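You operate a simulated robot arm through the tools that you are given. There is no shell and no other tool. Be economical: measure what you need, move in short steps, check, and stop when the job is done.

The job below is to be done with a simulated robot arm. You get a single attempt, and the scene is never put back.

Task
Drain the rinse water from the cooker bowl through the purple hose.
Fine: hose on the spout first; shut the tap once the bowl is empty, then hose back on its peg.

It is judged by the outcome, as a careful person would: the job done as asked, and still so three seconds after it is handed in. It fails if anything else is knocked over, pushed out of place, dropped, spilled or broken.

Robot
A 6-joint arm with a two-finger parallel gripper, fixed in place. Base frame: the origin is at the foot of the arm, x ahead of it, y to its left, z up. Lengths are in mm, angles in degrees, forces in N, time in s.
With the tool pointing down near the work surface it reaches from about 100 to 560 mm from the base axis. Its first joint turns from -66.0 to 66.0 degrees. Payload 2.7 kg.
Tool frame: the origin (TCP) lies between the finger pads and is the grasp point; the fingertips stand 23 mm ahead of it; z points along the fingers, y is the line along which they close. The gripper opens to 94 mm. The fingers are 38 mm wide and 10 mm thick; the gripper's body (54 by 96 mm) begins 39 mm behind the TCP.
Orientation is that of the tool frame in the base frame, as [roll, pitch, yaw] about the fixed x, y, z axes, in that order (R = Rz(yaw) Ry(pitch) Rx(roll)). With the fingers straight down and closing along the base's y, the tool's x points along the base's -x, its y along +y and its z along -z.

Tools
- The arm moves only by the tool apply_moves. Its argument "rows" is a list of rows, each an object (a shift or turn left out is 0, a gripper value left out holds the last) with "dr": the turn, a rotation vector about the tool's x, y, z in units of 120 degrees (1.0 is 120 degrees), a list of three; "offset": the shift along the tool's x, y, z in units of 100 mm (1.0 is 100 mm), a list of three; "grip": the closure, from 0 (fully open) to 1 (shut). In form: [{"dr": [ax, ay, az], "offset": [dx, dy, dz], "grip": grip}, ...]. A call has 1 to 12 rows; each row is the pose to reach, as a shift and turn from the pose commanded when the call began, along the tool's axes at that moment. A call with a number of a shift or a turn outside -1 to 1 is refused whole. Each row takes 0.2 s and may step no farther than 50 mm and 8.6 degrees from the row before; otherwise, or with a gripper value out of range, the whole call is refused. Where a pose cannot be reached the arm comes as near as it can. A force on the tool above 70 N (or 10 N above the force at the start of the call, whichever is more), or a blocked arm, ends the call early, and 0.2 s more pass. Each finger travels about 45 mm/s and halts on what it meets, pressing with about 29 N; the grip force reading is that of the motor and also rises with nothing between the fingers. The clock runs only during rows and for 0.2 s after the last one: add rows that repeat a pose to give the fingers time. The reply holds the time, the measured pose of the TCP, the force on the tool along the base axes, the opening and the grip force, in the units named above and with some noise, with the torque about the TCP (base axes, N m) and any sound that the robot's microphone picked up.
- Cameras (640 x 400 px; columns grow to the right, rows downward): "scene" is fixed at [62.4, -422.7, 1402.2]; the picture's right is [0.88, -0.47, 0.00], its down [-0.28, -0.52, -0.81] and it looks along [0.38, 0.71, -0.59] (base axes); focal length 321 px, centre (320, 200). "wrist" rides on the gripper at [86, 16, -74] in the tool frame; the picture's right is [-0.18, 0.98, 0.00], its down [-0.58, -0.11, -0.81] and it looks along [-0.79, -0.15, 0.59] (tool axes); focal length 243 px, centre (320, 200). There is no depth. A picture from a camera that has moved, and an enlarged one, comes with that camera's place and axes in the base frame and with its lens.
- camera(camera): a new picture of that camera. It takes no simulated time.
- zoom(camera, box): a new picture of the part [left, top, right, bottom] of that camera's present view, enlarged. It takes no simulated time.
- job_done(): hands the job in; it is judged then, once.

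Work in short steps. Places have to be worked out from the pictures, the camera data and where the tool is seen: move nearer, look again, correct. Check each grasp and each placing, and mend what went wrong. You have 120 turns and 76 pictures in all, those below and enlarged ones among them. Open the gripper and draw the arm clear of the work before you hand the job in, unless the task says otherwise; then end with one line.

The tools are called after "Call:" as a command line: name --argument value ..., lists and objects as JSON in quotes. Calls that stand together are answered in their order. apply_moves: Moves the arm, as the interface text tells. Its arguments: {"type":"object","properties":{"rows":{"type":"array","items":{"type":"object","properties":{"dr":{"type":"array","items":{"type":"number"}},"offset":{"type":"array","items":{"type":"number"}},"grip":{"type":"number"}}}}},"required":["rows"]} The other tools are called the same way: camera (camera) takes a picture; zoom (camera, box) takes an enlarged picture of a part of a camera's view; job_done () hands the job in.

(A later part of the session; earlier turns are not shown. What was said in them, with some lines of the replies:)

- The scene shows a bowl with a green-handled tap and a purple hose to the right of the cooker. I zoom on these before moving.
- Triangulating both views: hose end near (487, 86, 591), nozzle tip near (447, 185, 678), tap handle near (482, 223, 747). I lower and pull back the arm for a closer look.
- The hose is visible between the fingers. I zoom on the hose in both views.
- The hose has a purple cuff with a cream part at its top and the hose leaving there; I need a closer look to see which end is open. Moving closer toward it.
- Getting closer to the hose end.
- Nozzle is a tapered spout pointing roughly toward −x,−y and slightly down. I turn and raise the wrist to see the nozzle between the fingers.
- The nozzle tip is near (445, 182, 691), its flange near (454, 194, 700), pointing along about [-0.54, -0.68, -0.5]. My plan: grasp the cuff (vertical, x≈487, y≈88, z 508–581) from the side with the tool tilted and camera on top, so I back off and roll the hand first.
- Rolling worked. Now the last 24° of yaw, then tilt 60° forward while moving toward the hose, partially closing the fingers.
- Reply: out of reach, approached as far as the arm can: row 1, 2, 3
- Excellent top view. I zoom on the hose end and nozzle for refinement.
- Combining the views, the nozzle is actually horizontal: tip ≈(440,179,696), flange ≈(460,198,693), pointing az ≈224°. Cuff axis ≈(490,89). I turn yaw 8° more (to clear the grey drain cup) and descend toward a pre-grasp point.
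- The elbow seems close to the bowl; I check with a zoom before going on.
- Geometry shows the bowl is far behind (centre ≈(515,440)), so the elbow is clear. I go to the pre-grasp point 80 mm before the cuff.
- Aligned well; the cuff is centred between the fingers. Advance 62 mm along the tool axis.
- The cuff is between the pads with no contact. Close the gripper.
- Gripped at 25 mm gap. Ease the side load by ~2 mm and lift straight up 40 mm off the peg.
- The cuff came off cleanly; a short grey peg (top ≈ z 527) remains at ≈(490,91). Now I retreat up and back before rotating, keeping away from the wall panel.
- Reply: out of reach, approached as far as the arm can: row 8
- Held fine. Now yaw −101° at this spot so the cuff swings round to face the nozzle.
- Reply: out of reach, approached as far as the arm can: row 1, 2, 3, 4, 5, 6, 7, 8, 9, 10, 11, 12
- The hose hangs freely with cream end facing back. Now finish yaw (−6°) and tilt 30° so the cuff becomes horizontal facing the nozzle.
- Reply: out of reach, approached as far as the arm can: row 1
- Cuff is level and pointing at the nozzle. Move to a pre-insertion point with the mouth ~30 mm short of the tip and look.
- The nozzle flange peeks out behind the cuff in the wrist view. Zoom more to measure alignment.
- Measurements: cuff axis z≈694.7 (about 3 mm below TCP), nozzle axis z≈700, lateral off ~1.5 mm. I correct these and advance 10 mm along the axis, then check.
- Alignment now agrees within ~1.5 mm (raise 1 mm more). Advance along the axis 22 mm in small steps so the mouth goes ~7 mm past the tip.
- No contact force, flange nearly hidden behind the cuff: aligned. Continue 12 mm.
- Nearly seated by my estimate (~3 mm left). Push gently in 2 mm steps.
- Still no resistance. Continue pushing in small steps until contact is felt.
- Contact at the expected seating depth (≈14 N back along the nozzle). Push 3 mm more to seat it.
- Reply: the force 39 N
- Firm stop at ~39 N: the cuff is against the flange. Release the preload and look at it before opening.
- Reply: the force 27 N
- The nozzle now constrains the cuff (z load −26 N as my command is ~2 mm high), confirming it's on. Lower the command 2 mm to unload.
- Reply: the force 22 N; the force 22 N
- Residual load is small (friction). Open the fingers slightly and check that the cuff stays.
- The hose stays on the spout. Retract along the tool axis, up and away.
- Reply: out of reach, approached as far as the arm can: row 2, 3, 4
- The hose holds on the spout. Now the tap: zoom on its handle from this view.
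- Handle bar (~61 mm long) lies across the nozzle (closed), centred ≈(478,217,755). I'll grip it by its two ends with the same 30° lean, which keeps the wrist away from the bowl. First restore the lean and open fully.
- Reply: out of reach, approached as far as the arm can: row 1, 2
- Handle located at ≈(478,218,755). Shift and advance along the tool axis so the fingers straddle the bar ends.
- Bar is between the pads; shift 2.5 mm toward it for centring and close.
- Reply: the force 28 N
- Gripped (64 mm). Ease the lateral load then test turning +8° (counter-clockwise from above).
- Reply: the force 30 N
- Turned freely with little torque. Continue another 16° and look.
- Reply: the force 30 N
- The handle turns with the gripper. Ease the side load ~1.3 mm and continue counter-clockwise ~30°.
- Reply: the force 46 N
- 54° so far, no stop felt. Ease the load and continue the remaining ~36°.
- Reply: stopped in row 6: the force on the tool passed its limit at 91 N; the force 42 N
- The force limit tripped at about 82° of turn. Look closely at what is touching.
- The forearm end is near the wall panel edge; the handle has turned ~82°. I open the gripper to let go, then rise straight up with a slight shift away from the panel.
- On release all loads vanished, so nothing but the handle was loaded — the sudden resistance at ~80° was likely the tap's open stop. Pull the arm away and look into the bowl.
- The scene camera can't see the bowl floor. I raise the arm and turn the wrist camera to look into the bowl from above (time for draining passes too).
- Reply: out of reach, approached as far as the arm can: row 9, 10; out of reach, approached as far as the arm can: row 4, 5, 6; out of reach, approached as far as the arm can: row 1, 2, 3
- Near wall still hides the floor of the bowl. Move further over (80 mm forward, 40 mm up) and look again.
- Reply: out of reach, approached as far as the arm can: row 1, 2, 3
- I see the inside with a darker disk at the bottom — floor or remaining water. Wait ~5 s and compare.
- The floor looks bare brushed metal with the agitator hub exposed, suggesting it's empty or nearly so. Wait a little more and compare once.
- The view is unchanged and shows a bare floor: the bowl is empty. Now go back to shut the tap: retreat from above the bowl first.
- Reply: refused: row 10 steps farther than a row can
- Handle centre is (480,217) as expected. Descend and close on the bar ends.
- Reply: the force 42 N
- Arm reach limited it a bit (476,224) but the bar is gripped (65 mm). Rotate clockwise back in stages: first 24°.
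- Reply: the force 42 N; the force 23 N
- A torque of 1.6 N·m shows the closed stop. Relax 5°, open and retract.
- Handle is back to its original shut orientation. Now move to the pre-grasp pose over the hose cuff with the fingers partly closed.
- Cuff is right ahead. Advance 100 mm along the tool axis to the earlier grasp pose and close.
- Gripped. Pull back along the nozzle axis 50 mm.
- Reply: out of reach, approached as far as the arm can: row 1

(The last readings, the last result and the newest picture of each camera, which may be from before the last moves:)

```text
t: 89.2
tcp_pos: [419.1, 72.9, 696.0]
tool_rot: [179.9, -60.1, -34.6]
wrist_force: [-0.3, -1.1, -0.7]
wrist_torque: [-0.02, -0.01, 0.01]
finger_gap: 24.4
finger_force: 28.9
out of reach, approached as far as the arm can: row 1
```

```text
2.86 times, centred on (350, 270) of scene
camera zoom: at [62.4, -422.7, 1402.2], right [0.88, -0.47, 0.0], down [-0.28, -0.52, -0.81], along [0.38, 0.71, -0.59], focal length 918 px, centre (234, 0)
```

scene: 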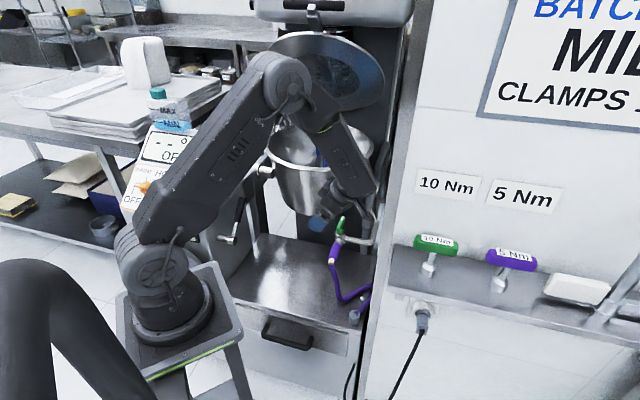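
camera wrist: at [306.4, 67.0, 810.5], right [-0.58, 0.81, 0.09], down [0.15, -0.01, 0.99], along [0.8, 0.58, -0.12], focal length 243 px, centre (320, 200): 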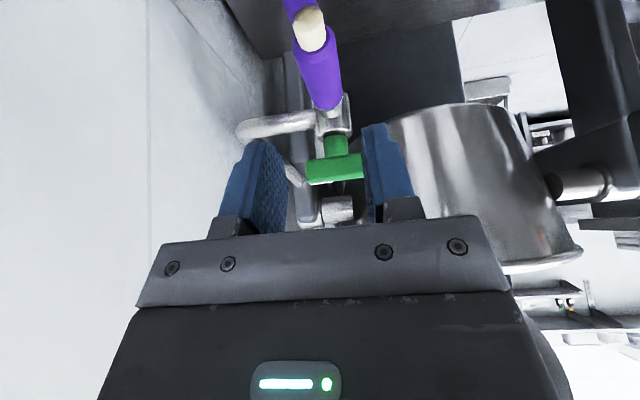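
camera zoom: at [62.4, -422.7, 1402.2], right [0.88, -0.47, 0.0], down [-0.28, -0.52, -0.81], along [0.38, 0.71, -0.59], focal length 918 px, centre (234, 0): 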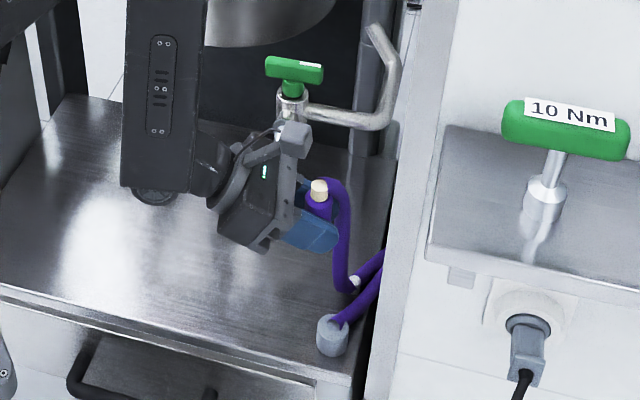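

Cuff hangs upright, hose slack. Correct yaw 6° and move above the peg (TCP ≈ (491,91,600)).

Call:
apply_moves --rows '[{"dr": [0.0447, 0, -0.0258], "offset": [-0.15, -0.14, 0.2]}, {"dr": [0.0447, 0, -0.0258], "offset": [-0.3, -0.28, 0.45]}, {"dr": [0.0447, 0, -0.0258], "offset": [-0.45, -0.42, 0.68]}, {"dr": [0.0447, 0, -0.0258], "offset": [-0.586, -0.557, 0.904]}, {"dr": [0.0447, 0, -0.0258], "offset": [-0.586, -0.557, 0.904]}]'

Call:
zoom --camera "scene" --box '[320, 240, 400, 320]'

Call:
camera --camera "wrist"

```text
t: 90.4
tcp_pos: [491.5, 94.1, 598.7]
tool_rot: [-180.0, -60.0, -28.3]
wrist_force: [-0.6, 1.1, -0.2]
wrist_torque: [0.02, -0.02, -0.01]
finger_gap: 24.4
finger_force: 28.9
```

```text
5.00 times, centred on (360, 280) of scene
camera zoom: at [62.4, -422.7, 1402.2], right [0.88, -0.47, 0.0], down [-0.28, -0.52, -0.81], along [0.38, 0.71, -0.59], focal length 1606 px, centre (120, -200)
```

zoom: 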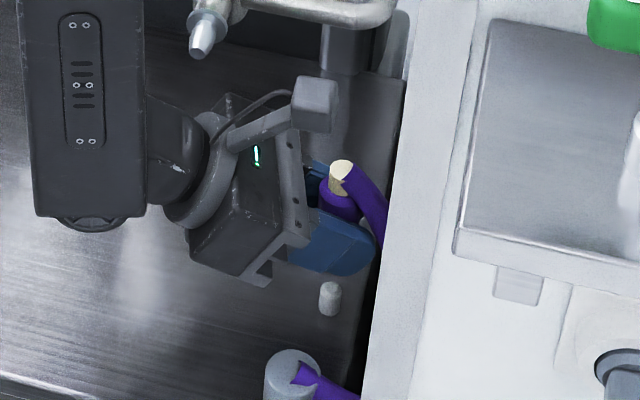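

```text
5 pictures are left
camera wrist: at [465.3, 88.7, 711.7], right [-0.55, -0.82, -0.16], down [-0.82, 0.57, -0.1], along [0.17, 0.08, -0.98], focal length 243 px, centre (320, 200)
```

wrist: 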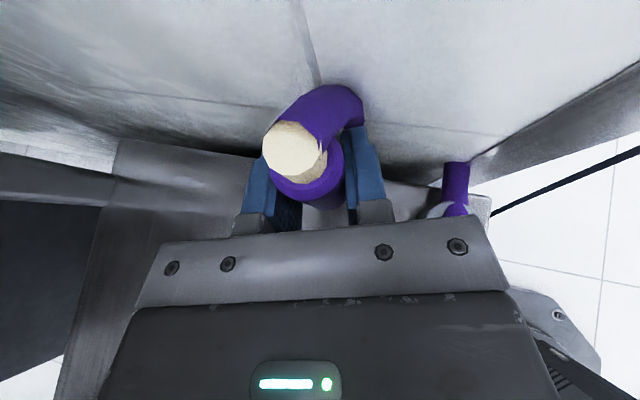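

Grip geometry looks identical to the pick. Shift to the peg axis (≈490.4, 91) and lower 20 mm, then slowly further with force watch.

Call:
apply_moves --rows '[{"offset": [-0.085, 0.033, 0.052]}, {"offset": [-0.171, 0.033, 0.104]}, {"offset": [-0.171, 0.033, 0.104]}]'

Call:
apply_moves --rows '[{"offset": [-0.043, 0, 0.025]}, {"offset": [-0.087, 0, 0.05]}, {"offset": [-0.13, 0, 0.075]}, {"offset": [-0.13, 0, 0.075]}]'

```text
t: 91.2
tcp_pos: [490.4, 88.6, 578.9]
tool_rot: [179.9, -60.0, -28.4]
wrist_force: [-0.3, -0.1, -0.1]
wrist_torque: [-0.01, -0.04, -0.02]
finger_gap: 24.4
finger_force: 28.7
```

```text
t: 92.2
tcp_pos: [490.6, 90.8, 563.2]
tool_rot: [180.0, -60.0, -28.4]
wrist_force: [-0.6, 0.3, -0.7]
wrist_torque: [-0.01, 0.0, 0.01]
finger_gap: 24.3
finger_force: 29.0
```

Call:
apply_moves --rows '[{"offset": [-0.022, 0, 0.0125]}, {"offset": [-0.043, 0, 0.025]}, {"offset": [-0.065, 0, 0.0375]}, {"offset": [-0.065, 0, 0.0375]}]'

Call:
zoom --camera "scene" --box '[330, 260, 390, 320]'

```text
t: 93.2
tcp_pos: [490.2, 91.1, 556.5]
tool_rot: [-180.0, -59.9, -28.3]
wrist_force: [0.6, -0.5, -0.5]
wrist_torque: [-0.01, 0.0, -0.04]
finger_gap: 24.5
finger_force: 29.0
```

```text
6.67 times, centred on (360, 290) of scene
camera zoom: at [62.4, -422.7, 1402.2], right [0.88, -0.47, 0.0], down [-0.28, -0.52, -0.81], along [0.38, 0.71, -0.59], focal length 2141 px, centre (53, -400)
```

zoom: 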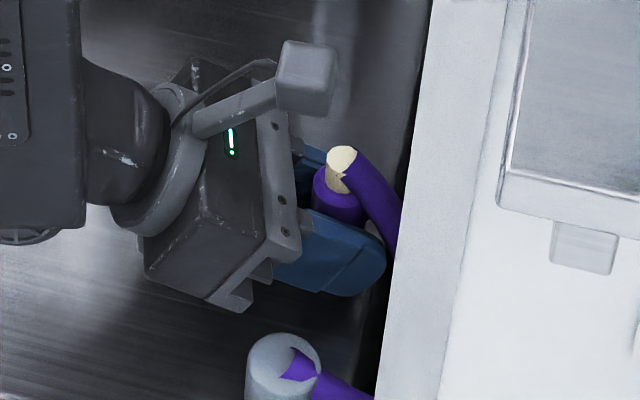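

No resistance and the peg is hidden under the cuff. Lower the last ~7 mm gently.

Call:
apply_moves --rows '[{"offset": [-0.022, 0, 0.0125]}, {"offset": [-0.043, 0, 0.025]}, {"offset": [-0.056, 0, 0.033]}, {"offset": [-0.056, 0, 0.033]}]'

```text
t: 94.2
tcp_pos: [489.7, 91.1, 549.6]
tool_rot: [179.9, -60.0, -28.5]
wrist_force: [0.3, -0.7, 0.2]
wrist_torque: [-0.01, 0.01, 0.0]
finger_gap: 24.8
finger_force: 29.2
```

Reached seating height. Verify it's on the peg by nudging 3 mm sideways and checking for a reaction.

Call:
apply_moves --rows '[{"offset": [0, 0.03, 0]}, {"offset": [0, 0.03, 0]}]'

Call:
apply_moves --rows '[{"offset": [0, -0.03, 0]}, {"offset": [-0.013, -0.03, 0.0075]}, {"offset": [-0.013, -0.03, 0.0075]}]'

```text
t: 94.8
tcp_pos: [489.4, 87.6, 550.6]
tool_rot: [-179.9, -60.0, -28.4]
wrist_force: [0.8, 0.5, -1.4]
wrist_torque: [0.01, 0.0, -0.02]
finger_gap: 24.5
finger_force: 29.2
```

```text
t: 95.6
tcp_pos: [491.0, 91.2, 549.0]
tool_rot: [-179.6, -60.1, -28.5]
wrist_force: [-0.7, -1.1, -1.4]
wrist_torque: [0.0, 0.01, -0.02]
finger_gap: 24.5
finger_force: 28.8
```

Call:
apply_moves --rows '[{"offset": [0, -0.03, 0]}, {"offset": [0, -0.03, 0]}]'

Call:
apply_moves --rows '[{"offset": [0, 0.03, 0]}, {"offset": [-0.017, 0.03, 0.01]}, {"offset": [-0.035, 0.03, 0.02]}, {"offset": [-0.035, 0.03, 0.02]}]'

```text
t: 96.2
tcp_pos: [492.3, 91.2, 548.3]
tool_rot: [179.8, -60.0, -28.5]
wrist_force: [-16.4, -20.6, 19.8]
wrist_torque: [-0.4, 0.33, -0.05]
finger_gap: 24.4
finger_force: 29.4
```

```text
t: 97.0
tcp_pos: [491.1, 91.4, 547.5]
tool_rot: [179.9, -60.8, -28.2]
wrist_force: [-18.1, -0.1, 20.1]
wrist_torque: [0.22, 0.18, 0.07]
finger_gap: 24.6
finger_force: 29.0
stopped in row 3: the force on the tool passed its limit at 78 N (the readings are from after the stop); the commanded pose is now the measured one
```

Sideways reaction and bottoming at the original height (it would stop ~18 mm higher if not over the peg) confirm it's on the peg. Relax slightly and open.

Call:
apply_moves --rows '[{"offset": [0.01, 0, -0.006]}, {"offset": [0.01, 0, -0.006], "grip": 0.8}, {"offset": [0.01, 0, -0.006], "grip": 0.65}, {"offset": [0.01, 0, -0.006], "grip": 0.6}, {"offset": [0.01, 0, -0.006], "grip": 0.6}]'

Call:
apply_moves --rows '[{"offset": [0, 0, -0.2]}, {"offset": [0, 0, -0.45]}, {"offset": [0, 0, -0.7]}, {"offset": [0, 0, -0.95]}]'

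Call:
camera --camera "wrist"

```text
t: 98.2
tcp_pos: [490.7, 91.9, 548.6]
tool_rot: [180.0, -60.6, -28.4]
wrist_force: [-0.3, 0.0, 0.0]
wrist_torque: [-0.01, 0.0, -0.05]
finger_gap: 37.4
finger_force: 0.0
```

```text
t: 99.2
tcp_pos: [418.8, 129.0, 595.9]
tool_rot: [180.0, -60.6, -28.4]
wrist_force: [0.6, 0.4, 0.4]
wrist_torque: [0.0, -0.02, 0.0]
finger_gap: 37.5
finger_force: 0.1
```

```text
3 pictures are left
camera wrist: at [391.4, 126.5, 708.4], right [-0.55, -0.82, -0.16], down [-0.82, 0.57, -0.11], along [0.18, 0.07, -0.98], focal length 243 px, centre (320, 200)
```

wrist: 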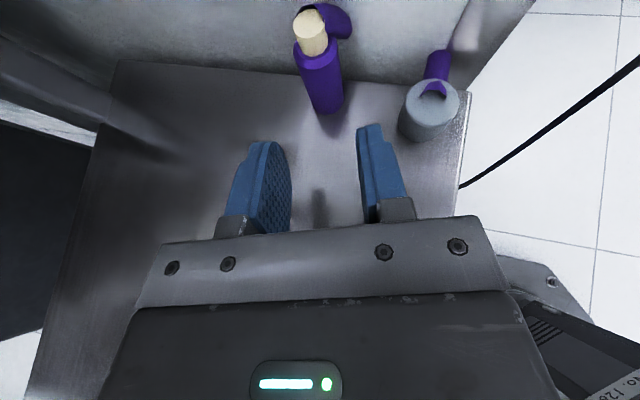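

The hose stands on its peg again. Withdraw the arm up and back, open, then a final look.

Call:
apply_moves --rows '[{"offset": [0.25, 0.16, -0.17]}, {"offset": [0.495, 0.315, -0.34]}]'

Call:
apply_moves --rows '[{"offset": [0.23, 0.11, -0.2]}, {"offset": [0.46, 0.21, -0.4], "grip": 0.2}, {"offset": [0.7, 0.32, -0.588], "grip": 0}, {"offset": [0.7, 0.32, -0.9], "grip": 0}]'

Call:
zoom --camera "scene" --box '[250, 100, 450, 340]'

```text
t: 99.8
tcp_pos: [401.5, 105.4, 654.4]
tool_rot: [179.9, -60.7, -28.3]
wrist_force: [0.3, 0.3, -0.9]
wrist_torque: [-0.01, -0.01, -0.02]
finger_gap: 37.5
finger_force: 0.1
```

```text
t: 100.8
tcp_pos: [345.7, 97.2, 759.6]
tool_rot: [179.9, -60.6, -28.3]
wrist_force: [0.1, -0.9, -0.2]
wrist_torque: [0.0, 0.03, 0.0]
finger_gap: 94.2
finger_force: 0.0
```

```text
1.67 times, centred on (350, 220) of scene
camera zoom: at [62.4, -422.7, 1402.2], right [0.88, -0.47, 0.0], down [-0.28, -0.52, -0.81], along [0.38, 0.71, -0.59], focal length 535 px, centre (270, 167)
```

zoom: 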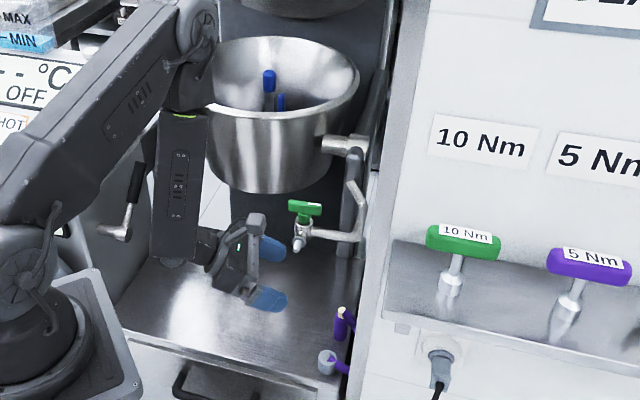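

Everything is in its place: hose on the peg, tap handle in its shut position, deck dry, arm clear and gripper open. Handing in.

Call:
job_done

```text
The job is handed in.
```

I put the hose on the spout, opened the tap, shut it again, and put the hose back on its peg. The bowl looked empty in the wrist camera, with a bare floor and no change over about 13 s, but I had no earlier view of the water to compare. The tap opened only about 80 degrees because the arm reached its limit.
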